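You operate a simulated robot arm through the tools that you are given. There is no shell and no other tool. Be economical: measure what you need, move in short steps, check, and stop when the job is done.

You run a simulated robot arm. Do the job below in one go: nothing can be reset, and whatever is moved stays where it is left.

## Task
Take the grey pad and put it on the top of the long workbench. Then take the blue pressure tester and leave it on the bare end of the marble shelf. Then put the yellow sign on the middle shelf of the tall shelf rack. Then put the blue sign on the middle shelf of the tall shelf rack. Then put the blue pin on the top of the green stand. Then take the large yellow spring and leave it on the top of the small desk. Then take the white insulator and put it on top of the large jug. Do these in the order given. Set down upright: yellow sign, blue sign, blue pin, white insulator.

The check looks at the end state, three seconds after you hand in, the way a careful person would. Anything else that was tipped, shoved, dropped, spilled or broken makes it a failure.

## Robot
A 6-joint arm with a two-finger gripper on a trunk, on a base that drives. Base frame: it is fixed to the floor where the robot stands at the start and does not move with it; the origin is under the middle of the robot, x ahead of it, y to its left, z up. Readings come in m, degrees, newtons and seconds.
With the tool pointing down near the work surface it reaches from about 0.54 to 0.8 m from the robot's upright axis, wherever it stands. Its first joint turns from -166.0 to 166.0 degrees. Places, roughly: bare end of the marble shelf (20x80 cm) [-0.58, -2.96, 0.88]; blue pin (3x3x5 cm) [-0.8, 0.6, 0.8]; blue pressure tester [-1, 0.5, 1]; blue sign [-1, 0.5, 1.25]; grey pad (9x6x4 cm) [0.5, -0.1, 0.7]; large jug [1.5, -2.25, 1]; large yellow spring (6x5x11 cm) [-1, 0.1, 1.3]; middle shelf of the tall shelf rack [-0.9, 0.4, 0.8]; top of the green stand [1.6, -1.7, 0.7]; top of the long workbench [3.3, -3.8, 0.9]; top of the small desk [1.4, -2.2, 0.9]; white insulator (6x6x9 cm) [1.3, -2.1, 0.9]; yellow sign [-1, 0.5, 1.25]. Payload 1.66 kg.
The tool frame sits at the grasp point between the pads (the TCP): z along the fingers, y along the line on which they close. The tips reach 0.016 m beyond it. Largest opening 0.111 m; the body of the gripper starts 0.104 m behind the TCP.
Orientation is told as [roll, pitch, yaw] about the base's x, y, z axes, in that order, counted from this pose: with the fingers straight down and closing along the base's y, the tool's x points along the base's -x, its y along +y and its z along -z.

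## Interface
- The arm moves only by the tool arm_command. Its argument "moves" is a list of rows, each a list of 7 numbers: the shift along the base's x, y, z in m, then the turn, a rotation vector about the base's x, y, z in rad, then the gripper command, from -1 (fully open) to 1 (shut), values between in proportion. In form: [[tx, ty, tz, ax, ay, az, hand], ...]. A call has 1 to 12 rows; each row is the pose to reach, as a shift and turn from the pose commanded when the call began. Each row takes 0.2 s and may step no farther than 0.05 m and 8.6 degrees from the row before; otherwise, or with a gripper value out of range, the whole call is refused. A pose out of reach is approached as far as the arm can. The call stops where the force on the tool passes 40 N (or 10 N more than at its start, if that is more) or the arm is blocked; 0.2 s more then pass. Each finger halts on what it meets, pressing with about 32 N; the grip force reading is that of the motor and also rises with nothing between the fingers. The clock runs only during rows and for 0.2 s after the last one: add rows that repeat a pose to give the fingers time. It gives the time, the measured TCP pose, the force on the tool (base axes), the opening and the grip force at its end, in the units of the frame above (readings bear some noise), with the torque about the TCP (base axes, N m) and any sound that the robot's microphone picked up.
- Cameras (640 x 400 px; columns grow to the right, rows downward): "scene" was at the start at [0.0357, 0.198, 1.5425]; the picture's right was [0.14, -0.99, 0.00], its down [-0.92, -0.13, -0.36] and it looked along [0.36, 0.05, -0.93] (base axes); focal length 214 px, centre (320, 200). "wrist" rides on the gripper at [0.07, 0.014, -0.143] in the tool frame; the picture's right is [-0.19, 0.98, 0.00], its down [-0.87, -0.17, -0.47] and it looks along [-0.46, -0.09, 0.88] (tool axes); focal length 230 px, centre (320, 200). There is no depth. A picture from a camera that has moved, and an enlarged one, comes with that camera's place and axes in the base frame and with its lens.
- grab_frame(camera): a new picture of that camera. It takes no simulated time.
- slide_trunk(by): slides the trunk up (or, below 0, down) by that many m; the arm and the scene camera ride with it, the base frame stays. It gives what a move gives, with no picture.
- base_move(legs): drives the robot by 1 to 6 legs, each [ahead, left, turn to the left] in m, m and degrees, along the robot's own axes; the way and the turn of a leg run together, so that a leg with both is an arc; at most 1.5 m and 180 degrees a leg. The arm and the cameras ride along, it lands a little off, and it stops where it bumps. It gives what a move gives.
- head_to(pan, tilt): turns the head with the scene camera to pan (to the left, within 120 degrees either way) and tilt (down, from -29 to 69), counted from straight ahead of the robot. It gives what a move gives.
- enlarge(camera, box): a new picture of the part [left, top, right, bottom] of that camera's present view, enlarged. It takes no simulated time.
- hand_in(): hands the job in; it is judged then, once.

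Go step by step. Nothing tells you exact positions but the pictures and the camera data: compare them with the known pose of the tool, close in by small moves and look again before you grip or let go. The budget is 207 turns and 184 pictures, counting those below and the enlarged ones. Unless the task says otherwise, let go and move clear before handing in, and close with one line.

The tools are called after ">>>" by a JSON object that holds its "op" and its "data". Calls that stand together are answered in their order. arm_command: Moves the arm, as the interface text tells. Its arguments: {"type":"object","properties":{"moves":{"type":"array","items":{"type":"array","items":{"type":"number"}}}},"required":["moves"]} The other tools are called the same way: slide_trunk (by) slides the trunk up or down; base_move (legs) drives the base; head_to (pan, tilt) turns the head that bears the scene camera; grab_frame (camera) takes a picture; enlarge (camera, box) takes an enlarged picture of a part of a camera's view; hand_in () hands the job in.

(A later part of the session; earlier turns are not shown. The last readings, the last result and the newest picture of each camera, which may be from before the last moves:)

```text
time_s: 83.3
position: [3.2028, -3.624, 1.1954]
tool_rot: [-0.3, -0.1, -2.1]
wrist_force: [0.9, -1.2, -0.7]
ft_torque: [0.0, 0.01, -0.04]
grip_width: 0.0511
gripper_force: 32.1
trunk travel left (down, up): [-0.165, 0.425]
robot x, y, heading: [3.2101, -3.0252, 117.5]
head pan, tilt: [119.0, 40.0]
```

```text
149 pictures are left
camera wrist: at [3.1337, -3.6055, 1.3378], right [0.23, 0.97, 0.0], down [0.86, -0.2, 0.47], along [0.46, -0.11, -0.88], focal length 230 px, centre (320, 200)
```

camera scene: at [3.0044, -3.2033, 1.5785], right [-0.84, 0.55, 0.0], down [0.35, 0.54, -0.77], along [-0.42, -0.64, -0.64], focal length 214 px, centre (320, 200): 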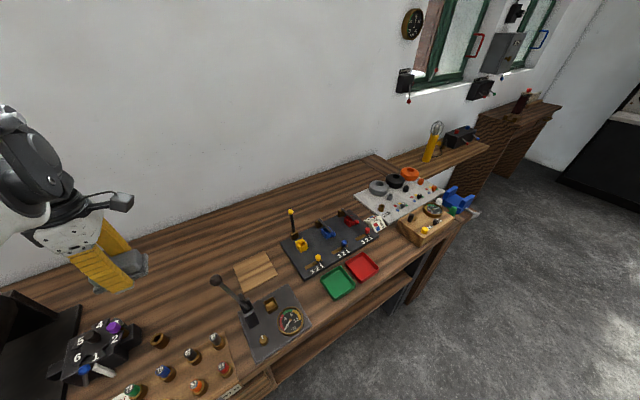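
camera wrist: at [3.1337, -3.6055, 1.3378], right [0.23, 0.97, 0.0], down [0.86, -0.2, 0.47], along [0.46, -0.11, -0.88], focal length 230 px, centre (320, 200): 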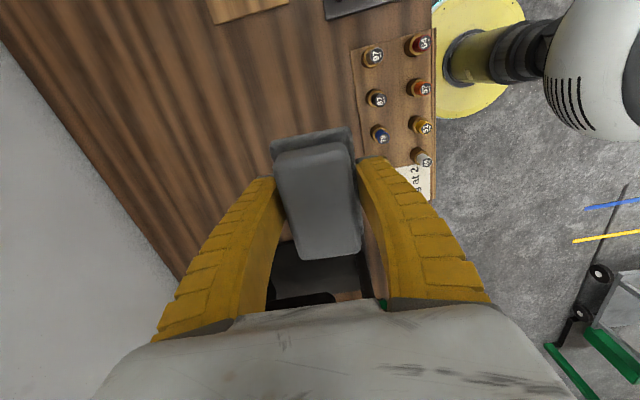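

The spot by the wall at (3.16, -3.74) is clear. I'll move over it and come down to just above the bench.

>>> {"op": "arm_command", "data": {"moves": [[-0.01, -0.03, 0, 0, 0, 0, 1], [-0.02, -0.06, -0.03, 0, 0, 0, 1], [-0.03, -0.09, -0.07, 0, 0, 0, 1], [-0.04, -0.115, -0.11, 0, 0, 0, 1], [-0.04, -0.115, -0.15, 0, 0, 0, 1], [-0.04, -0.115, -0.19, 0, 0, 0, 1], [-0.04, -0.115, -0.22, 0, 0, 0, 1], [-0.04, -0.115, -0.22, 0, 0, 0, 1]]}}

>>> {"op": "grab_frame", "data": {"camera": "scene"}}

>>> {"op": "grab_frame", "data": {"camera": "wrist"}}

```text
refused: row 3 steps farther than a row can; nothing moved
```

```text
148 pictures are left
camera scene: at [3.0044, -3.2033, 1.5785], right [-0.84, 0.55, 0.0], down [0.35, 0.54, -0.77], along [-0.42, -0.64, -0.64], focal length 214 px, centre (320, 200)
```

scene: 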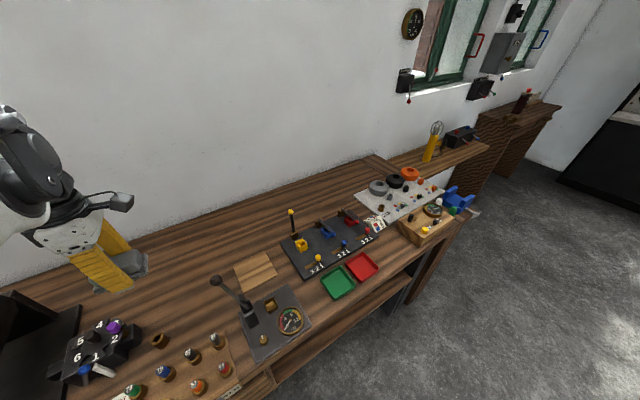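

```text
147 pictures are left
camera wrist: at [3.1337, -3.6055, 1.3378], right [0.23, 0.97, 0.0], down [0.86, -0.2, 0.47], along [0.46, -0.11, -0.88], focal length 230 px, centre (320, 200)
```

wrist: 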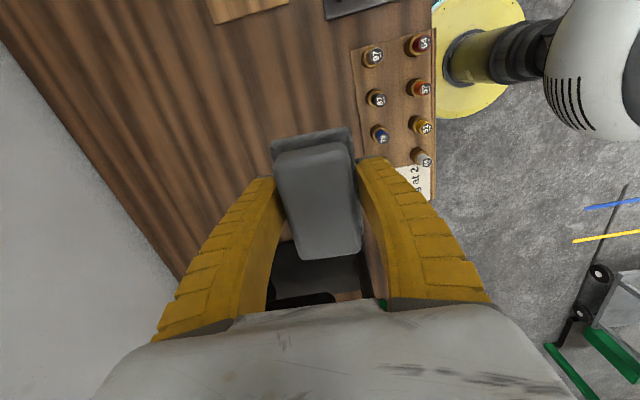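

>>> {"op": "arm_command", "data": {"moves": [[-0.01, -0.03, 0, 0, 0, 0, 1], [-0.02, -0.06, -0.03, 0, 0, 0, 1], [-0.03, -0.09, -0.06, 0, 0, 0, 1], [-0.04, -0.115, -0.09, 0, 0, 0, 1], [-0.04, -0.115, -0.13, 0, 0, 0, 1], [-0.04, -0.115, -0.17, 0, 0, 0, 1], [-0.04, -0.115, -0.21, 0, 0, 0, 1], [-0.04, -0.115, -0.22, 0, 0, 0, 1]]}}

>>> {"op": "grab_frame", "data": {"camera": "scene"}}

>>> {"op": "grab_frame", "data": {"camera": "wrist"}}

```text
time_s: 85.1
position: [3.1637, -3.7383, 0.9742]
tool_rot: [-0.2, -0.1, -2.2]
wrist_force: [1.0, 0.8, -1.4]
ft_torque: [-0.01, 0.02, -0.01]
grip_width: 0.0511
gripper_force: 31.8
trunk travel left (down, up): [-0.165, 0.425]
robot x, y, heading: [3.2111, -3.0256, 118.0]
head pan, tilt: [119.0, 40.0]
```

```text
146 pictures are left
camera scene: at [3.0044, -3.2028, 1.5786], right [-0.84, 0.55, 0.0], down [0.35, 0.54, -0.77], along [-0.42, -0.64, -0.64], focal length 214 px, centre (320, 200)
```

scene: 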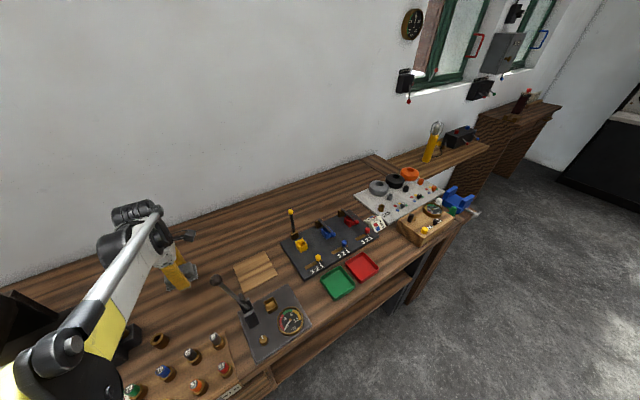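

```text
145 pictures are left
camera wrist: at [3.0933, -3.7202, 1.1174], right [0.23, 0.97, 0.0], down [0.86, -0.2, 0.47], along [0.46, -0.11, -0.88], focal length 230 px, centre (320, 200)
```

wrist: 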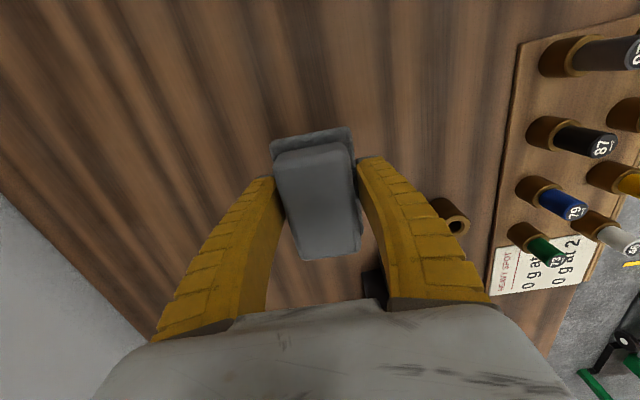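

>>> {"op": "arm_command", "data": {"moves": [[0, 0, -0.025, 0, 0, 0, 1], [0, 0, -0.035, 0, 0, 0, 1], [0, 0, -0.04, 0, 0, 0, 1], [0, 0, -0.045, 0, 0, 0, 1], [0, 0, -0.05, 0, 0, 0, 1], [0, 0, -0.055, 0, 0, 0, 1], [0, 0, -0.06, 0, 0, 0, 1], [0, 0, -0.065, 0, 0, 0, 1], [0, 0, -0.07, 0, 0, 0, 1]]}}

>>> {"op": "grab_frame", "data": {"camera": "wrist"}}

```text
time_s: 87.1
position: [3.163, -3.7372, 0.905]
tool_rot: [-0.2, 0.0, -2.0]
wrist_force: [0.5, 0.6, 0.2]
ft_torque: [0.02, 0.04, 0.01]
grip_width: 0.0512
gripper_force: 32.0
trunk travel left (down, up): [-0.165, 0.425]
robot x, y, heading: [3.2084, -3.0236, 117.7]
head pan, tilt: [119.0, 40.0]
```

```text
144 pictures are left
camera wrist: at [3.0936, -3.7202, 1.048], right [0.23, 0.97, 0.0], down [0.86, -0.2, 0.47], along [0.46, -0.11, -0.88], focal length 230 px, centre (320, 200)
```

wrist: 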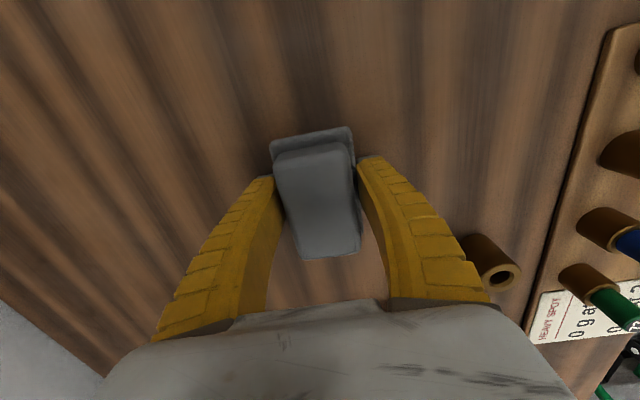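

Not in contact yet. I'll keep lowering gently.

>>> {"op": "arm_command", "data": {"moves": [[0, 0, -0.004, 0, 0, 0, 1], [0, 0, -0.008, 0, 0, 0, 1], [0, 0, -0.012, 0, 0, 0, 1], [0, 0, -0.016, 0, 0, 0, 1], [0, 0, -0.02, 0, 0, 0, 1], [0, 0, -0.024, 0, 0, 0, 1], [0, 0, -0.028, 0, 0, 0, 1]]}}

```text
time_s: 88.1
position: [3.1635, -3.7376, 0.8955]
tool_rot: [-0.4, 0.0, -2.1]
wrist_force: [-0.1, 1.2, 24.9]
ft_torque: [0.33, -0.21, -0.02]
grip_width: 0.0528
gripper_force: 32.2
trunk travel left (down, up): [-0.165, 0.425]
robot x, y, heading: [3.2111, -3.0265, 117.7]
head pan, tilt: [119.0, 40.0]
stopped in row 4: the force on the tool passed its limit at 46 N (the readings are from after the stop); the commanded pose is now the measured one
```

>>> {"op": "arm_command", "data": {"moves": [[0, 0, 0.001, 0, 0, 0, 1], [0, 0, 0.001, 0, 0, 0, 0], [0, 0, 0.001, 0, 0, 0, -0.5], [0, 0, 0.001, 0, 0, 0, -0.6], [0, 0, 0.001, 0, 0, 0, -0.6]]}}

>>> {"op": "arm_command", "data": {"moves": [[0, 0, 0.03, 0, 0, 0, -0.6], [0, 0, 0.06, 0, 0, 0, -0.6], [0, 0, 0.1, 0, 0, 0, -0.6], [0, 0, 0.14, 0, 0, 0, -0.6], [0, 0, 0.18, 0, 0, 0, -0.6], [0, 0, 0.22, 0, 0, 0, -0.6], [0, 0.03, 0.25, 0, 0, 0, -0.6], [0, 0.07, 0.28, 0, 0, 0, -0.6], [0, 0.11, 0.3, 0, 0, 0, -0.6]]}}

>>> {"op": "grab_frame", "data": {"camera": "wrist"}}

>>> {"op": "grab_frame", "data": {"camera": "scene"}}

```text
time_s: 89.3
position: [3.163, -3.7378, 0.8947]
tool_rot: [-0.5, 0.0, -2.2]
wrist_force: [0.3, -3.4, 6.6]
ft_torque: [0.27, -0.02, -0.02]
grip_width: 0.0883
gripper_force: 0.0
trunk travel left (down, up): [-0.165, 0.425]
robot x, y, heading: [3.2095, -3.0229, 117.8]
head pan, tilt: [119.0, 40.0]
```

```text
time_s: 91.3
position: [3.164, -3.6278, 1.1944]
tool_rot: [-0.3, 0.0, -2.2]
wrist_force: [-0.1, 0.0, -0.6]
ft_torque: [-0.04, 0.03, -0.01]
grip_width: 0.0899
gripper_force: 0.9
trunk travel left (down, up): [-0.165, 0.425]
robot x, y, heading: [3.2063, -3.0258, 117.5]
head pan, tilt: [119.0, 40.0]
```

```text
143 pictures are left
camera wrist: at [3.0934, -3.6094, 1.3369], right [0.23, 0.97, -0.01], down [0.86, -0.2, 0.47], along [0.46, -0.11, -0.88], focal length 230 px, centre (320, 200)
```

wrist: 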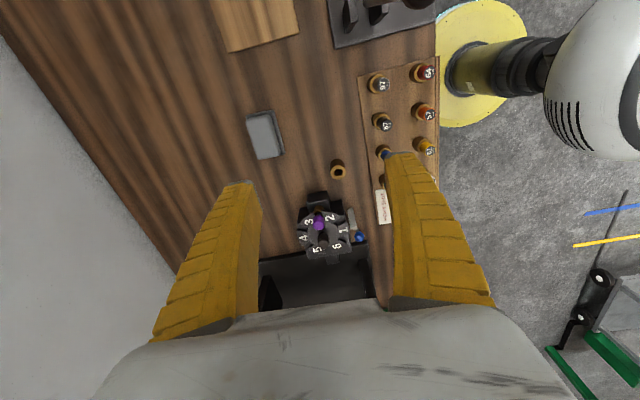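

```text
142 pictures are left
camera scene: at [3.0044, -3.2016, 1.5788], right [-0.84, 0.55, 0.0], down [0.35, 0.54, -0.77], along [-0.42, -0.64, -0.64], focal length 214 px, centre (320, 200)
```

scene: 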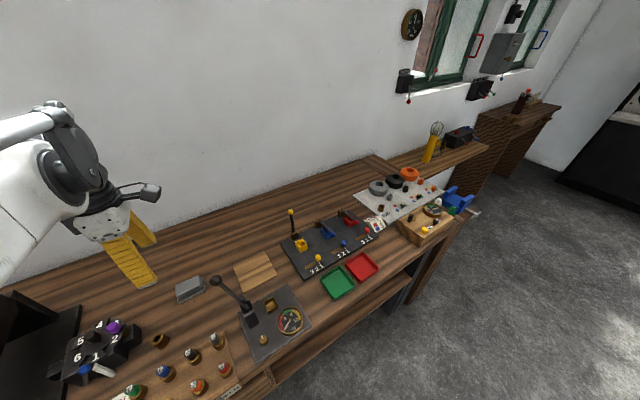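

The pad lies flat on the bench and is clear of everything. I'll retract the arm, and drive back toward the rack with the arm turned to face it.

>>> {"op": "arm_command", "data": {"moves": [[0, 0.01, 0.04, 0, 0, 0, -1], [0, 0.02, 0.08, 0, 0, 0, -1], [0, 0.03, 0.12, 0, 0, 0, -1], [0, 0.045, 0.16, 0, 0, 0, -1], [0, 0.06, 0.2, 0, 0, 0, -1], [0, 0.08, 0.24, 0, 0, 0, -1], [0, 0.1, 0.28, 0, 0, 0, -1], [0, 0.12, 0.32, 0, 0, 0, -1]]}}

>>> {"op": "base_move", "data": {"legs": [[0.434, -0.205, 0], [0.82, -0.27, 0], [0.82, -0.27, 0], [0, 0, -88]]}}

>>> {"op": "head_to", "data": {"pan": 119, "tilt": 20}}

>>> {"op": "grab_frame", "data": {"camera": "scene"}}

```text
time_s: 93.1
position: [3.1648, -3.5074, 1.511]
tool_rot: [-0.3, 0.0, -2.2]
wrist_force: [-0.7, 0.0, 0.6]
ft_torque: [-0.02, 0.01, 0.01]
grip_width: 0.1108
gripper_force: 0.1
out of reach, approached as far as the arm can: row 8
trunk travel left (down, up): [-0.165, 0.425]
robot x, y, heading: [3.2079, -3.0272, 117.6]
head pan, tilt: [119.0, 40.0]
```

```text
time_s: 108.1
position: [2.4246, -0.8071, 1.5101]
tool_rot: [-0.4, 0.1, -90.1]
wrist_force: [0.5, 0.0, -0.3]
ft_torque: [0.02, 0.0, 0.02]
grip_width: 0.1106
gripper_force: 0.1
trunk travel left (down, up): [-0.165, 0.425]
robot x, y, heading: [2.9069, -0.8367, 29.6]
head pan, tilt: [119.0, 40.0]
```

```text
time_s: 108.9
position: [2.4239, -0.8083, 1.5102]
tool_rot: [-0.4, 0.0, -90.3]
wrist_force: [-0.2, 0.3, 0.2]
ft_torque: [0.03, -0.01, 0.01]
grip_width: 0.1109
gripper_force: 0.1
trunk travel left (down, up): [-0.165, 0.425]
robot x, y, heading: [2.9065, -0.8409, 29.5]
head pan, tilt: [119.0, 20.0]
```

```text
141 pictures are left
camera scene: at [2.7173, -0.6339, 1.6099], right [0.52, 0.85, 0.0], down [0.29, -0.18, -0.94], along [-0.8, 0.49, -0.34], focal length 214 px, centre (320, 200)
```

scene: 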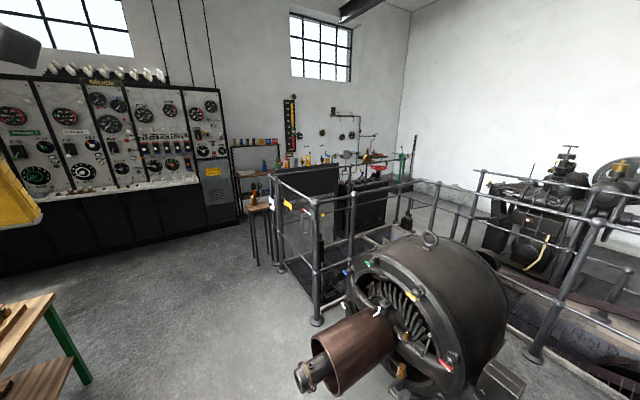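

>>> {"op": "base_move", "data": {"legs": [[-1.2085, 0.655, 0], [-1.2085, 0.655, 0], [0.269, 0.881, 0]]}}

>>> {"op": "grab_frame", "data": {"camera": "scene"}}

>>> {"op": "grab_frame", "data": {"camera": "wrist"}}

```text
time_s: 126.7
position: [-0.5151, 0.0698, 1.5106]
tool_rot: [-0.4, -0.1, -91.3]
wrist_force: [0.0, 0.4, 0.0]
ft_torque: [-0.07, -0.02, 0.05]
grip_width: 0.111
gripper_force: 0.1
trunk travel left (down, up): [-0.165, 0.425]
robot x, y, heading: [-0.031, 0.031, 28.4]
head pan, tilt: [119.0, 20.0]
```

```text
140 pictures are left
camera scene: at [-0.2197, 0.2393, 1.6099], right [0.54, 0.84, 0.0], down [0.29, -0.18, -0.94], along [-0.79, 0.5, -0.34], focal length 214 px, centre (320, 200)
```

scene: 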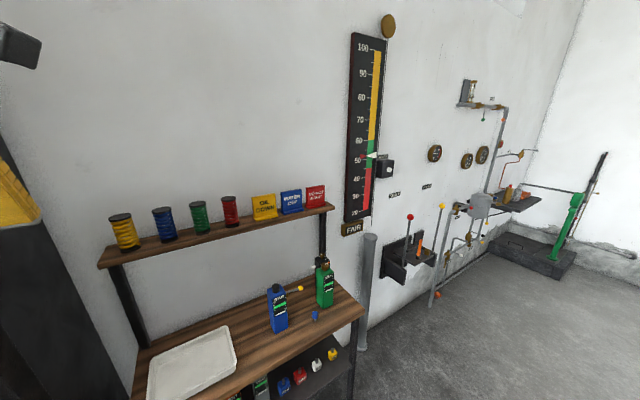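

```text
139 pictures are left
camera wrist: at [-0.4999, 0.1408, 1.653], right [0.98, -0.21, -0.01], down [-0.18, -0.86, 0.47], along [-0.11, -0.46, -0.88], focal length 230 px, centre (320, 200)
```

wrist: 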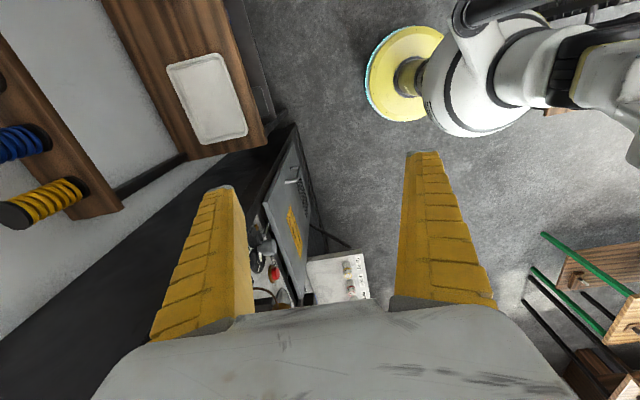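

The rack is in good view: signs on the top shelf, testers and a blue pin on the deeper middle shelf. I'll zoom in for detail.

>>> {"op": "enlarge", "data": {"camera": "scene", "box": [230, 240, 390, 340]}}

>>> {"op": "enlarge", "data": {"camera": "scene", "box": [90, 170, 350, 290]}}

>>> {"op": "head_to", "data": {"pan": 119, "tilt": 45}}

>>> {"op": "grab_frame", "data": {"camera": "scene"}}

```text
4.00 times, centred on (310, 290) of scene
camera zoom: at [-0.2197, 0.2393, 1.6099], right [0.54, 0.84, 0.0], down [0.29, -0.18, -0.94], along [-0.79, 0.5, -0.34], focal length 858 px, centre (360, -160)
```

zoom: 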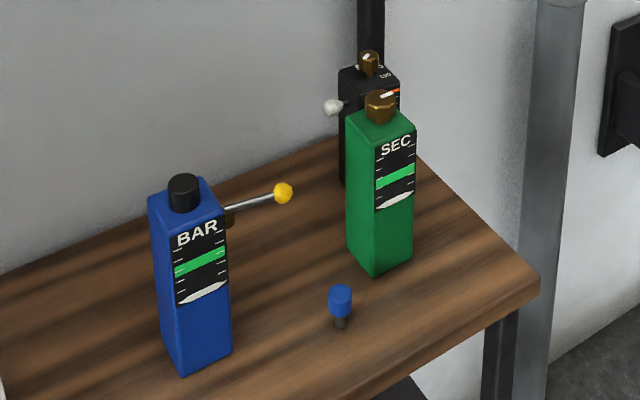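

```text
2.46 times, centred on (220, 230) of scene
camera zoom: at [-0.2197, 0.2393, 1.6099], right [0.54, 0.84, 0.0], down [0.29, -0.18, -0.94], along [-0.79, 0.5, -0.34], focal length 528 px, centre (566, 126)
```

zoom: 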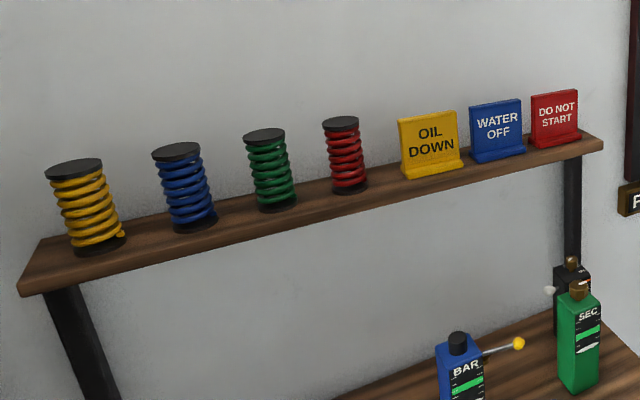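

```text
time_s: 127.6
position: [-0.5153, 0.0692, 1.5107]
tool_rot: [-0.4, 0.1, -91.2]
wrist_force: [0.1, 0.1, 0.3]
ft_torque: [-0.01, -0.01, 0.0]
grip_width: 0.1107
gripper_force: 0.1
trunk travel left (down, up): [-0.165, 0.425]
robot x, y, heading: [-0.0348, 0.028, 28.5]
head pan, tilt: [119.0, 45.0]
```

```text
136 pictures are left
camera scene: at [-0.2096, 0.2326, 1.5714], right [0.54, 0.84, 0.0], down [0.6, -0.38, -0.71], along [-0.6, 0.38, -0.71], focal length 214 px, centre (320, 200)
```

scene: 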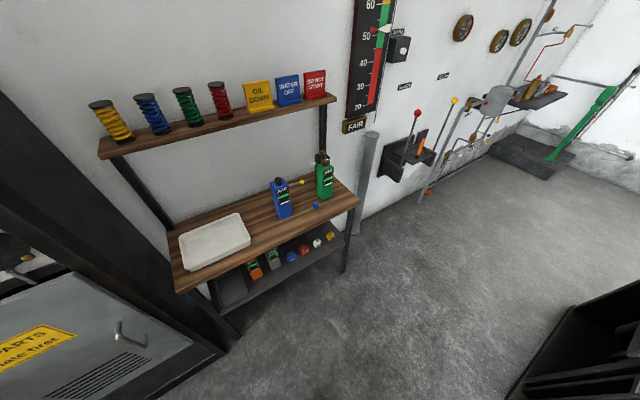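

The tester's box is axis-aligned, centred near (-0.872, 0.453), about 5.5 cm wide and 19 cm tall, with the lever sticking out in +y. I'll grip its ±x faces from above and bring the base closer.

>>> {"op": "base_move", "data": {"legs": [[0.0315, 0.404, 0]]}}

>>> {"op": "grab_frame", "data": {"camera": "scene"}}

>>> {"op": "grab_frame", "data": {"camera": "wrist"}}

```text
time_s: 130.1
position: [-0.6799, 0.4356, 1.5107]
tool_rot: [-0.4, -0.1, -90.9]
wrist_force: [-0.4, 0.6, 0.1]
ft_torque: [-0.03, -0.02, -0.03]
grip_width: 0.111
gripper_force: 0.1
trunk travel left (down, up): [-0.165, 0.425]
robot x, y, heading: [-0.1962, 0.4021, 28.7]
head pan, tilt: [119.0, 45.0]
```

```text
135 pictures are left
camera scene: at [-0.3756, 0.5993, 1.5712], right [0.53, 0.85, 0.0], down [0.6, -0.38, -0.71], along [-0.6, 0.38, -0.71], focal length 214 px, centre (320, 200)
```

scene: 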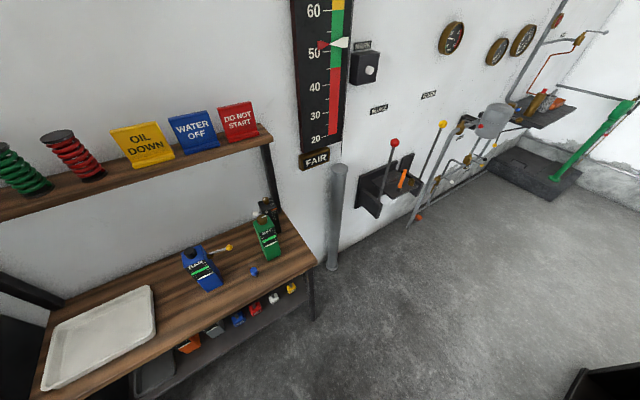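

```text
134 pictures are left
camera wrist: at [-0.6655, 0.506, 1.653], right [0.98, -0.21, -0.01], down [-0.18, -0.86, 0.47], along [-0.1, -0.46, -0.88], focal length 230 px, centre (320, 200)
```

wrist: 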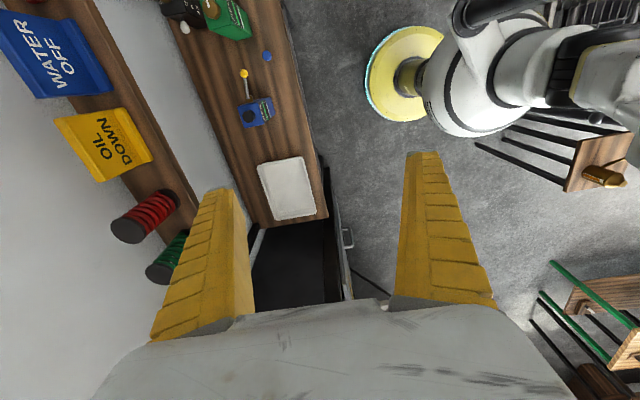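

>>> {"op": "arm_command", "data": {"moves": [[-0.01, 0.0, -0.045, 0, 0, 0, -1], [-0.03, 0.005, -0.085, 0, 0, 0, -1], [-0.06, 0.01, -0.12, 0, 0, 0, -1], [-0.09, 0.015, -0.155, 0, 0, 0, -1], [-0.12, 0.02, -0.19, 0, 0, 0, -1], [-0.14, 0.025, -0.23, 0, 0, 0, -1], [-0.158, 0.025, -0.26, 0, 0, 0, -1], [-0.158, 0.025, -0.3, 0, 0, 0, -1]]}}

>>> {"op": "grab_frame", "data": {"camera": "wrist"}}

>>> {"op": "grab_frame", "data": {"camera": "scene"}}

```text
time_s: 131.9
position: [-0.8377, 0.459, 1.2083]
tool_rot: [-0.3, 0.0, -90.9]
wrist_force: [0.6, 0.8, -0.4]
ft_torque: [-0.01, 0.01, 0.01]
grip_width: 0.111
gripper_force: 0.1
trunk travel left (down, up): [-0.165, 0.425]
robot x, y, heading: [-0.1965, 0.3968, 28.8]
head pan, tilt: [119.0, 45.0]
```

```text
133 pictures are left
camera wrist: at [-0.8233, 0.5304, 1.3519], right [0.98, -0.21, -0.01], down [-0.18, -0.86, 0.47], along [-0.1, -0.46, -0.88], focal length 230 px, centre (320, 200)
```

wrist: 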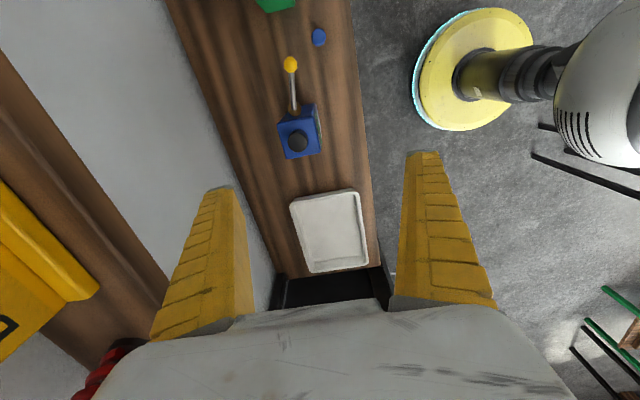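

```text
132 pictures are left
camera scene: at [-0.3755, 0.5987, 1.5713], right [0.53, 0.85, 0.0], down [0.6, -0.38, -0.71], along [-0.6, 0.38, -0.71], focal length 214 px, centre (320, 200)
```

scene: 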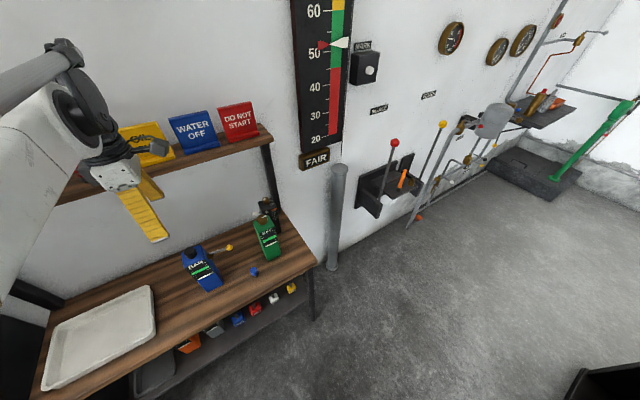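

>>> {"op": "arm_command", "data": {"moves": [[-0.015, -0.003, -0.03, 0, 0, 0, -1], [-0.03, -0.005, -0.06, 0, 0, 0, -1], [-0.035, -0.006, -0.1, 0, 0, 0, -1], [-0.035, -0.006, -0.11, 0, 0, 0, -1]]}}

>>> {"op": "grab_frame", "data": {"camera": "wrist"}}

>>> {"op": "enlarge", "data": {"camera": "scene", "box": [60, 130, 300, 310]}}

```text
time_s: 132.9
position: [-0.8721, 0.4525, 1.099]
tool_rot: [-0.4, -0.1, -90.9]
wrist_force: [1.3, -0.1, 0.3]
ft_torque: [-0.02, -0.02, -0.03]
grip_width: 0.111
gripper_force: 0.1
trunk travel left (down, up): [-0.165, 0.425]
robot x, y, heading: [-0.1956, 0.3957, 28.9]
head pan, tilt: [119.0, 45.0]
```

```text
131 pictures are left
camera wrist: at [-0.8583, 0.5235, 1.2424], right [0.98, -0.21, -0.01], down [-0.18, -0.86, 0.47], along [-0.1, -0.46, -0.88], focal length 230 px, centre (320, 200)
```

wrist: 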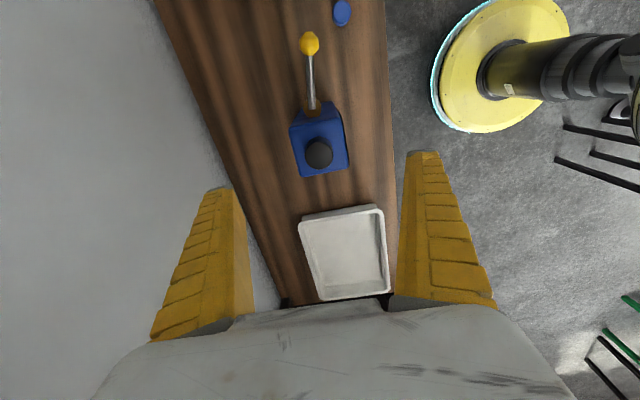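

```text
2.22 times, centred on (180, 220) of scene
camera zoom: at [-0.3753, 0.5986, 1.5713], right [0.53, 0.85, 0.0], down [0.6, -0.38, -0.71], along [-0.6, 0.38, -0.71], focal length 477 px, centre (631, 156)
```

zoom: 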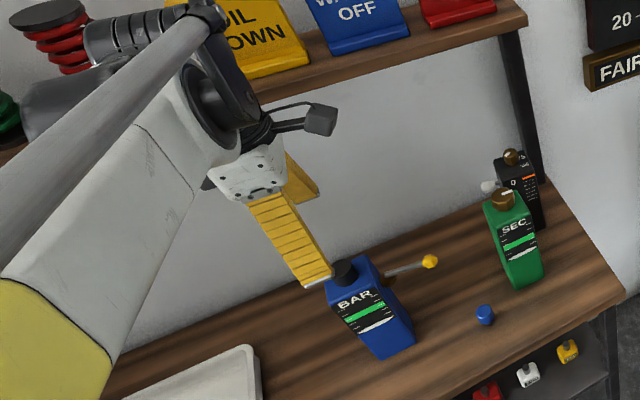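

The gripper is centred over the tester. I'll descend over its upper body and close.

>>> {"op": "arm_command", "data": {"moves": [[0, 0, -0.04, 0, 0, 0, -1], [0, 0, -0.08, 0, 0, 0, -1], [0, 0, -0.12, 0, 0, 0, -1], [0, 0, -0.16, 0, 0, 0, -1], [0, 0, -0.165, 0, 0, 0, -1]]}}

>>> {"op": "grab_frame", "data": {"camera": "wrist"}}

>>> {"op": "enlarge", "data": {"camera": "scene", "box": [60, 130, 300, 310]}}

```text
time_s: 134.1
position: [-0.8737, 0.4531, 0.9344]
tool_rot: [-0.4, 0.1, -90.9]
wrist_force: [-0.5, -1.1, 0.3]
ft_torque: [0.03, 0.0, -0.01]
grip_width: 0.1107
gripper_force: 0.0
trunk travel left (down, up): [-0.165, 0.425]
robot x, y, heading: [-0.1984, 0.4006, 28.8]
head pan, tilt: [119.0, 45.0]
```

```text
129 pictures are left
camera wrist: at [-0.8573, 0.5239, 1.0768], right [0.98, -0.21, -0.01], down [-0.18, -0.86, 0.47], along [-0.1, -0.46, -0.88], focal length 230 px, centre (320, 200)
```

wrist: 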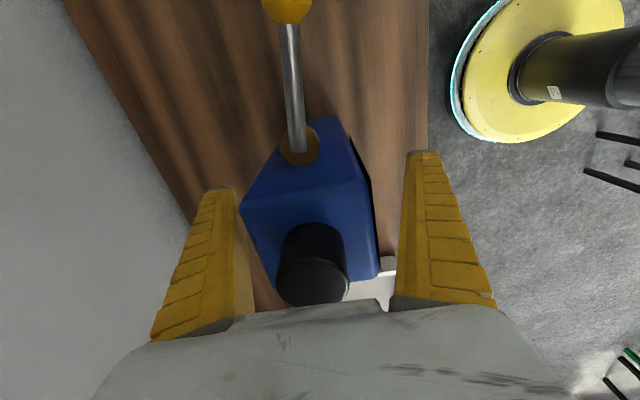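

```text
2.22 times, centred on (180, 220) of scene
camera zoom: at [-0.3753, 0.5986, 1.5714], right [0.53, 0.85, 0.0], down [0.6, -0.38, -0.71], along [-0.6, 0.38, -0.71], focal length 477 px, centre (631, 156)
```

zoom: 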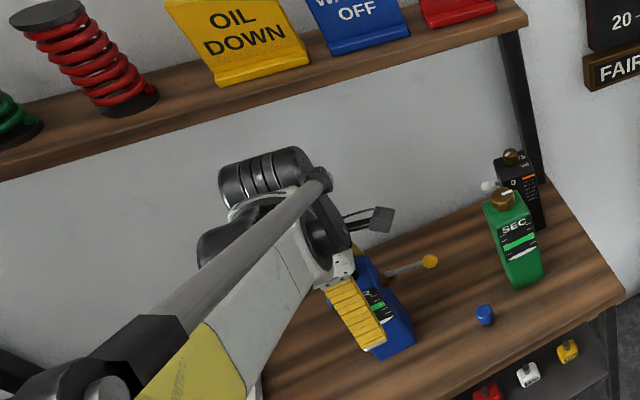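

>>> {"op": "arm_command", "data": {"moves": [[0, 0, 0, 0, 0, 0, -0.4], [0, 0, 0, 0, 0, 0, 0], [0, 0, 0, 0, 0, 0, 0.3], [0, 0, 0, 0, 0, 0, 1], [0, 0, 0, 0, 0, 0, 1]]}}

>>> {"op": "arm_command", "data": {"moves": [[0, 0, 0.01, 0, 0, 0, 1], [0, 0, 0.03, 0, 0, 0, 1], [0, 0, 0.06, 0, 0, 0, 1]]}}

>>> {"op": "grab_frame", "data": {"camera": "wrist"}}

>>> {"op": "enlarge", "data": {"camera": "scene", "box": [60, 130, 300, 310]}}

```text
time_s: 135.3
position: [-0.8727, 0.4539, 0.9349]
tool_rot: [-0.4, 0.0, -91.0]
wrist_force: [-5.1, -0.4, 6.1]
ft_torque: [0.05, 0.29, 0.03]
grip_width: 0.0582
gripper_force: 32.3
trunk travel left (down, up): [-0.165, 0.425]
robot x, y, heading: [-0.1956, 0.3981, 28.6]
head pan, tilt: [119.0, 45.0]
```

```text
time_s: 136.1
position: [-0.8732, 0.4543, 0.9952]
tool_rot: [-0.4, 0.0, -91.1]
wrist_force: [-0.3, -0.2, -8.0]
ft_torque: [-0.04, -0.03, 0.01]
grip_width: 0.0578
gripper_force: 31.5
trunk travel left (down, up): [-0.165, 0.425]
robot x, y, heading: [-0.2004, 0.3977, 28.8]
head pan, tilt: [119.0, 45.0]
```

```text
127 pictures are left
camera wrist: at [-0.8574, 0.5236, 1.1382], right [0.98, -0.21, -0.01], down [-0.18, -0.86, 0.47], along [-0.1, -0.46, -0.88], focal length 230 px, centre (320, 200)
```

wrist: 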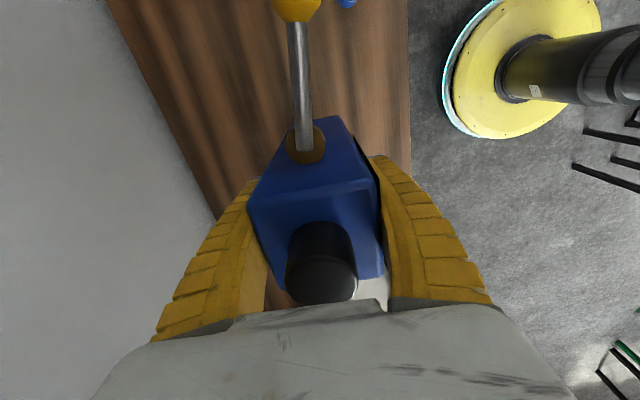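

```text
2.22 times, centred on (180, 220) of scene
camera zoom: at [-0.3756, 0.5986, 1.5713], right [0.53, 0.85, 0.0], down [0.6, -0.38, -0.71], along [-0.6, 0.38, -0.71], focal length 477 px, centre (631, 156)
```

zoom: 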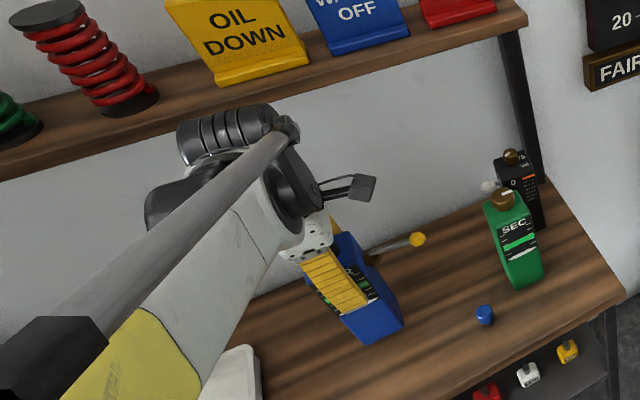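

The tester is held (about 8 N). I'll lift it, draw it back from the rack, and drive round to the bare end of the marble shelf.

>>> {"op": "arm_command", "data": {"moves": [[0.01, 0, 0.04, 0, 0, 0, 1], [0.025, 0, 0.08, 0, 0, 0, 1], [0.05, 0, 0.115, 0, 0, 0, 1], [0.08, 0, 0.145, 0, 0, 0, 1], [0.11, 0, 0.175, 0, 0, 0, 1], [0.13, 0, 0.21, 0, 0, 0, 1], [0.15, 0, 0.25, 0, 0, 0, 1]]}}

>>> {"op": "base_move", "data": {"legs": [[0.0315, -0.404, 0], [-0.03, -0.9, 0], [-0.6, -1.1, 0]]}}

>>> {"op": "head_to", "data": {"pan": 119, "tilt": 35}}

>>> {"op": "grab_frame", "data": {"camera": "scene"}}

```text
time_s: 137.7
position: [-0.7214, 0.454, 1.2471]
tool_rot: [-0.4, 0.1, -91.0]
wrist_force: [1.4, 0.2, -8.5]
ft_torque: [-0.01, 0.02, 0.0]
grip_width: 0.0577
gripper_force: 31.4
trunk travel left (down, up): [-0.165, 0.425]
robot x, y, heading: [-0.1968, 0.3985, 28.8]
head pan, tilt: [119.0, 45.0]
```

```text
time_s: 141.7
position: [-0.4341, -0.0257, 1.2449]
tool_rot: [-0.4, -0.1, -90.1]
wrist_force: [-0.4, -0.9, -9.1]
ft_torque: [-0.02, 0.03, -0.02]
grip_width: 0.0577
gripper_force: 31.8
trunk travel left (down, up): [-0.165, 0.425]
robot x, y, heading: [0.086, -0.0714, 29.4]
head pan, tilt: [119.0, 45.0]
stopped in leg 2: the robot was blocked; the commanded pose is now the measured one
```

```text
time_s: 142.4
position: [-0.435, -0.0267, 1.2459]
tool_rot: [-0.4, -0.1, -90.0]
wrist_force: [0.3, 0.2, -8.0]
ft_torque: [0.02, 0.01, -0.01]
grip_width: 0.0576
gripper_force: 32.0
trunk travel left (down, up): [-0.165, 0.425]
robot x, y, heading: [0.0892, -0.0715, 29.9]
head pan, tilt: [119.0, 35.0]
```

```text
125 pictures are left
camera scene: at [-0.0956, 0.1282, 1.586], right [0.52, 0.85, 0.0], down [0.49, -0.3, -0.82], along [-0.7, 0.43, -0.57], focal length 214 px, centre (320, 200)
```

scene: 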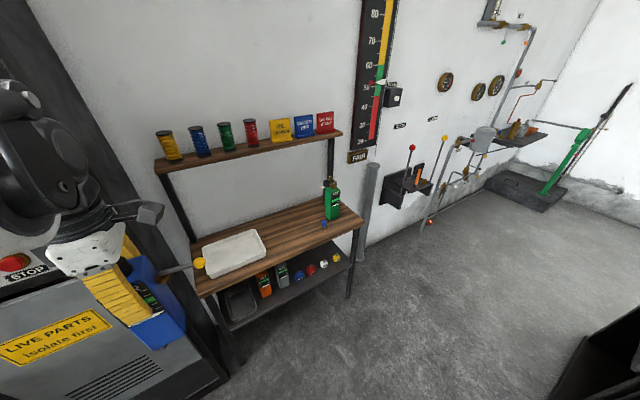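

I drove too far in +x and stopped near the stool; I'll check the stool was not shoved.

>>> {"op": "head_to", "data": {"pan": -50, "tilt": 60}}

>>> {"op": "grab_frame", "data": {"camera": "scene"}}

```text
time_s: 145.0
position: [-0.4341, -0.0274, 1.2452]
tool_rot: [-0.4, -0.1, -90.0]
wrist_force: [0.1, 0.4, -8.0]
ft_torque: [-0.01, -0.01, 0.01]
grip_width: 0.0577
gripper_force: 32.0
trunk travel left (down, up): [-0.165, 0.425]
robot x, y, heading: [0.09, -0.0733, 29.7]
head pan, tilt: [-50.0, 60.0]
```

```text
124 pictures are left
camera scene: at [0.0462, 0.0684, 1.5532], right [-0.2, -0.98, 0.0], down [-0.84, 0.17, -0.52], along [0.51, -0.11, -0.86], focal length 214 px, centre (320, 200)
```

scene: 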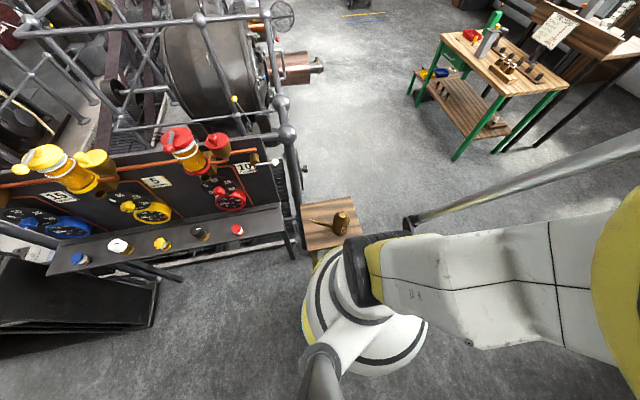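

>>> {"op": "enlarge", "data": {"camera": "scene", "box": [280, 170, 380, 270]}}

```text
4.00 times, centred on (330, 220) of scene
camera zoom: at [0.0462, 0.0684, 1.5532], right [-0.2, -0.98, 0.0], down [-0.84, 0.17, -0.52], along [0.51, -0.11, -0.86], focal length 858 px, centre (280, 120)
```

zoom: 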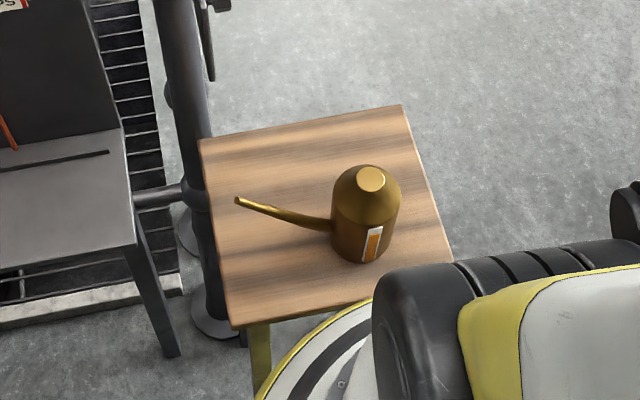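

The stool is exactly where it was and the can still stands. I'll go on, keeping farther from it.

>>> {"op": "base_move", "data": {"legs": [[-0.0843, -0.0671, 0], [-0.198, -0.347, 0], [-0.0245, -0.4465, 0], [-0.4955, -0.8686, 0]]}}

>>> {"op": "head_to", "data": {"pan": 119, "tilt": 35}}

>>> {"op": "grab_frame", "data": {"camera": "scene"}}

>>> {"op": "grab_frame", "data": {"camera": "wrist"}}

```text
time_s: 155.4
position: [-0.2751, -1.9327, 1.2448]
tool_rot: [-0.3, -0.1, -90.0]
wrist_force: [1.0, 0.0, -7.2]
ft_torque: [0.0, 0.02, -0.01]
grip_width: 0.0575
gripper_force: 32.6
trunk travel left (down, up): [-0.165, 0.425]
robot x, y, heading: [0.2495, -1.9819, 29.5]
head pan, tilt: [-50.0, 60.0]
```

```text
time_s: 158.0
position: [-0.2756, -1.9322, 1.2457]
tool_rot: [-0.3, -0.1, -90.1]
wrist_force: [-0.5, 0.5, -8.4]
ft_torque: [0.01, 0.0, 0.01]
grip_width: 0.0573
gripper_force: 32.6
trunk travel left (down, up): [-0.165, 0.425]
robot x, y, heading: [0.2475, -1.9771, 29.9]
head pan, tilt: [119.0, 35.0]
```

```text
122 pictures are left
camera scene: at [0.0632, -1.7774, 1.586], right [0.52, 0.85, 0.0], down [0.49, -0.3, -0.82], along [-0.7, 0.43, -0.57], focal length 214 px, centre (320, 200)
```

scene: 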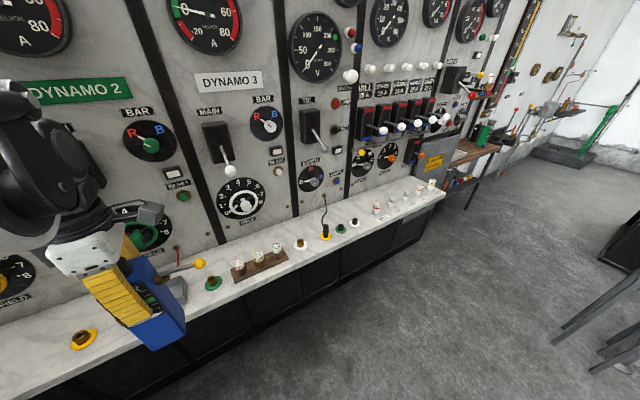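

```text
121 pictures are left
camera wrist: at [-0.2617, -1.8616, 1.388], right [0.98, -0.19, -0.01], down [-0.16, -0.86, 0.47], along [-0.1, -0.46, -0.88], focal length 230 px, centre (320, 200)
```

wrist: 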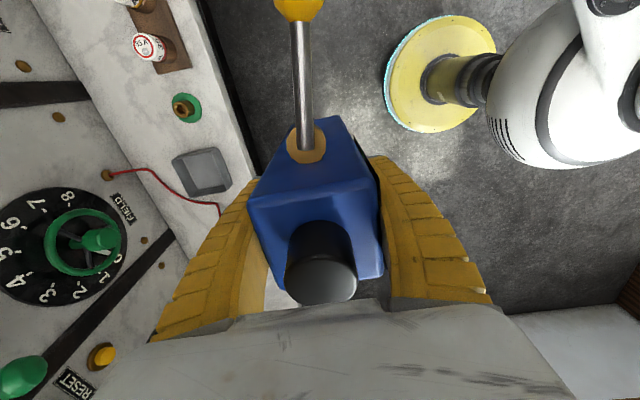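

>>> {"op": "base_move", "data": {"legs": [[-0.4, -0.635, 0]]}}

>>> {"op": "grab_frame", "data": {"camera": "scene"}}

>>> {"op": "grab_frame", "data": {"camera": "wrist"}}

```text
time_s: 162.1
position: [-0.3091, -2.6845, 1.2459]
tool_rot: [-0.5, -0.1, -90.1]
wrist_force: [-0.6, -1.2, -7.0]
ft_torque: [-0.05, 0.0, 0.02]
grip_width: 0.0575
gripper_force: 32.1
trunk travel left (down, up): [-0.165, 0.425]
robot x, y, heading: [0.2175, -2.7308, 29.5]
head pan, tilt: [119.0, 35.0]
```

```text
120 pictures are left
camera scene: at [0.0299, -2.5298, 1.5861], right [0.52, 0.85, 0.0], down [0.49, -0.3, -0.82], along [-0.7, 0.43, -0.57], focal length 214 px, centre (320, 200)
```

scene: 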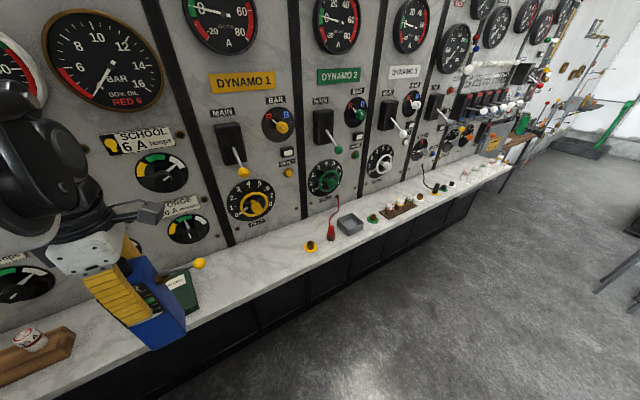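

```text
119 pictures are left
camera wrist: at [-0.2951, -2.6138, 1.388], right [0.98, -0.19, -0.01], down [-0.16, -0.87, 0.47], along [-0.1, -0.46, -0.88], focal length 230 px, centre (320, 200)
```

wrist: 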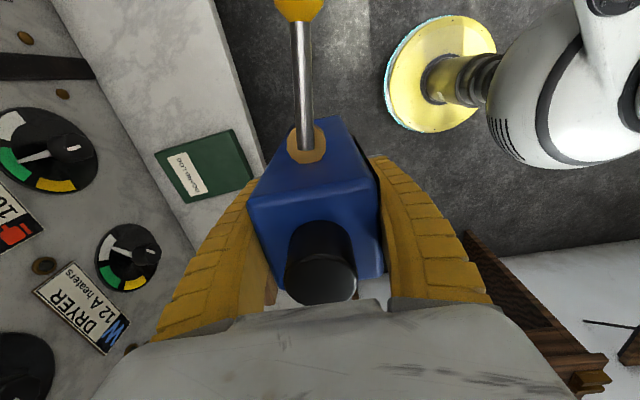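

The shelf here carries a green book and a wooden holder; I need to see the end of it. I'll drive a bit farther along.

>>> {"op": "base_move", "data": {"legs": [[-0.15, -0.3, 0]]}}

>>> {"op": "grab_frame", "data": {"camera": "scene"}}

>>> {"op": "grab_frame", "data": {"camera": "wrist"}}

```text
time_s: 164.3
position: [-0.2911, -3.0204, 1.2451]
tool_rot: [-0.5, 0.0, -90.0]
wrist_force: [0.5, 0.3, -7.1]
ft_torque: [0.0, -0.04, 0.0]
grip_width: 0.0577
gripper_force: 31.5
trunk travel left (down, up): [-0.165, 0.425]
robot x, y, heading: [0.2343, -3.0656, 29.6]
head pan, tilt: [119.0, 35.0]
```

```text
118 pictures are left
camera scene: at [0.0482, -2.8651, 1.5862], right [0.52, 0.85, 0.0], down [0.49, -0.3, -0.82], along [-0.7, 0.43, -0.57], focal length 214 px, centre (320, 200)
```

scene: 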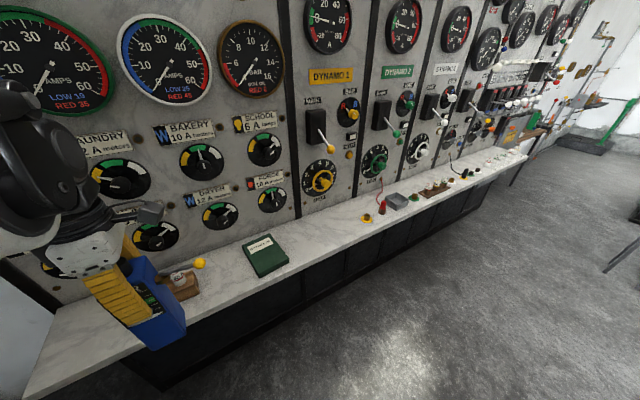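

```text
117 pictures are left
camera wrist: at [-0.2767, -2.9492, 1.3881], right [0.98, -0.19, -0.01], down [-0.16, -0.87, 0.47], along [-0.1, -0.46, -0.88], focal length 230 px, centre (320, 200)
```

wrist: 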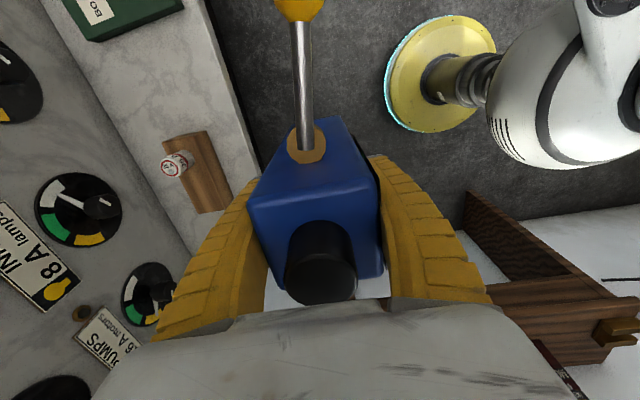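

The shelf ends at about y -3.39 and is bare from about y -3.12 on. I'll set the tester at about (-0.555, -3.23).

>>> {"op": "base_move", "data": {"legs": [[-0.142, -0.017, 0]]}}

>>> {"op": "arm_command", "data": {"moves": [[-0.03, -0.025, 0, 0, 0, 0, 1], [-0.06, -0.05, 0, 0, 0, 0, 1], [-0.09, -0.075, 0, 0, 0, 0, 1], [-0.12, -0.1, 0, 0, 0, 0, 1], [-0.14, -0.125, 0, 0, 0, 0, 1], [-0.14, -0.125, -0.03, 0, 0, 0, 1], [-0.14, -0.125, -0.06, 0, 0, 0, 1]]}}

>>> {"op": "grab_frame", "data": {"camera": "scene"}}

>>> {"op": "grab_frame", "data": {"camera": "wrist"}}

```text
time_s: 165.6
position: [-0.4046, -3.1034, 1.2439]
tool_rot: [-0.3, -0.2, -89.9]
wrist_force: [-0.7, -1.3, -8.8]
ft_torque: [0.02, -0.07, 0.01]
grip_width: 0.0575
gripper_force: 32.1
trunk travel left (down, up): [-0.165, 0.425]
robot x, y, heading: [0.121, -3.15, 29.6]
head pan, tilt: [119.0, 35.0]
```

```text
time_s: 167.2
position: [-0.5449, -3.231, 1.186]
tool_rot: [-0.3, -0.1, -90.0]
wrist_force: [0.3, -0.3, -7.8]
ft_torque: [-0.01, 0.01, 0.05]
grip_width: 0.0575
gripper_force: 32.0
trunk travel left (down, up): [-0.165, 0.425]
robot x, y, heading: [0.1184, -3.1494, 29.7]
head pan, tilt: [119.0, 35.0]
```

```text
116 pictures are left
camera scene: at [-0.066, -2.9486, 1.586], right [0.52, 0.85, 0.0], down [0.49, -0.3, -0.82], along [-0.7, 0.43, -0.57], focal length 214 px, centre (320, 200)
```

scene: 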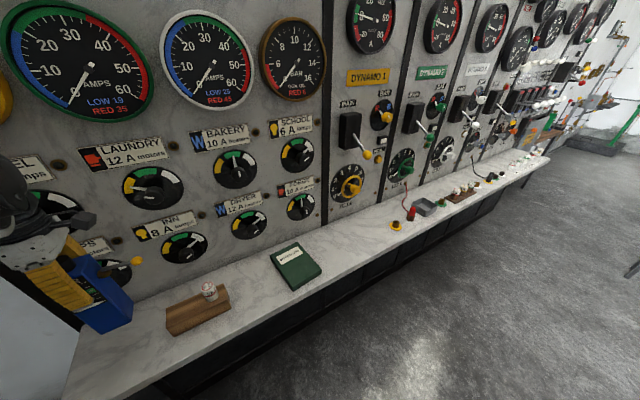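

```text
115 pictures are left
camera wrist: at [-0.5309, -3.159, 1.3276], right [0.98, -0.19, -0.01], down [-0.16, -0.87, 0.47], along [-0.09, -0.46, -0.88], focal length 230 px, centre (320, 200)
```

wrist: 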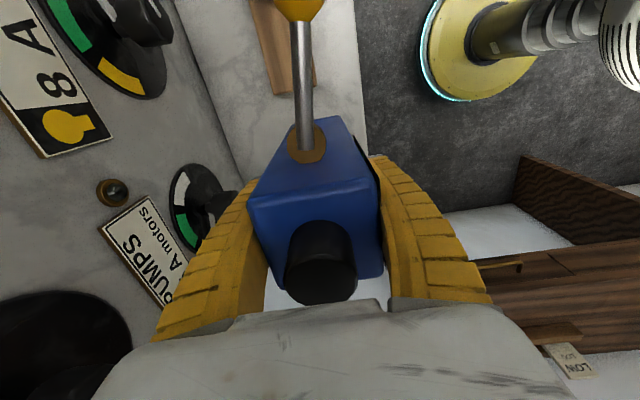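

>>> {"op": "arm_command", "data": {"moves": [[-0.005, 0, -0.04, 0, 0, 0, 1], [-0.005, 0, -0.08, 0, 0, 0, 1], [-0.005, 0, -0.12, 0, 0, 0, 1], [-0.005, 0, -0.14, 0, 0, 0, 1], [-0.005, 0, -0.146, 0, 0, 0, 1], [-0.005, 0, -0.152, 0, 0, 0, 1], [-0.005, 0, -0.158, 0, 0, 0, 1], [-0.005, 0, -0.164, 0, 0, 0, 1], [-0.005, 0, -0.17, 0, 0, 0, 1], [-0.005, 0, -0.176, 0, 0, 0, 1], [-0.005, 0, -0.182, 0, 0, 0, 1], [-0.005, 0, -0.188, 0, 0, 0, 1]]}}

>>> {"op": "enlarge", "data": {"camera": "scene", "box": [0, 200, 200, 400]}}

```text
time_s: 169.8
position: [-0.5479, -3.228, 0.9972]
tool_rot: [-0.5, -0.1, -90.0]
wrist_force: [-10.0, -0.4, 23.2]
ft_torque: [0.03, 0.29, 0.0]
grip_width: 0.0602
gripper_force: 31.3
trunk travel left (down, up): [-0.165, 0.425]
robot x, y, heading: [0.1211, -3.1506, 29.5]
head pan, tilt: [119.0, 35.0]
```

```text
2.00 times, centred on (100, 300) of scene
camera zoom: at [-0.064, -2.9481, 1.5863], right [0.52, 0.85, 0.0], down [0.49, -0.3, -0.82], along [-0.7, 0.43, -0.57], focal length 429 px, centre (760, 0)
```

zoom: 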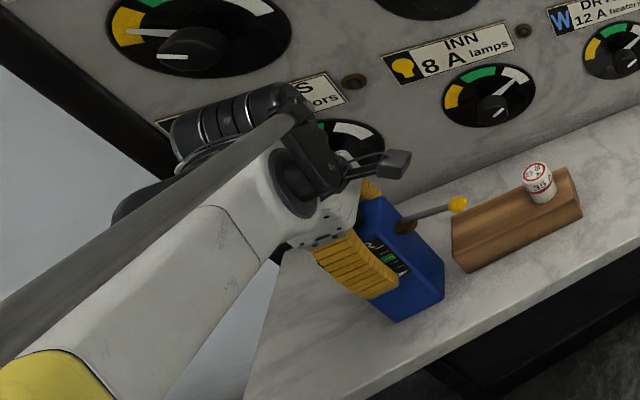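

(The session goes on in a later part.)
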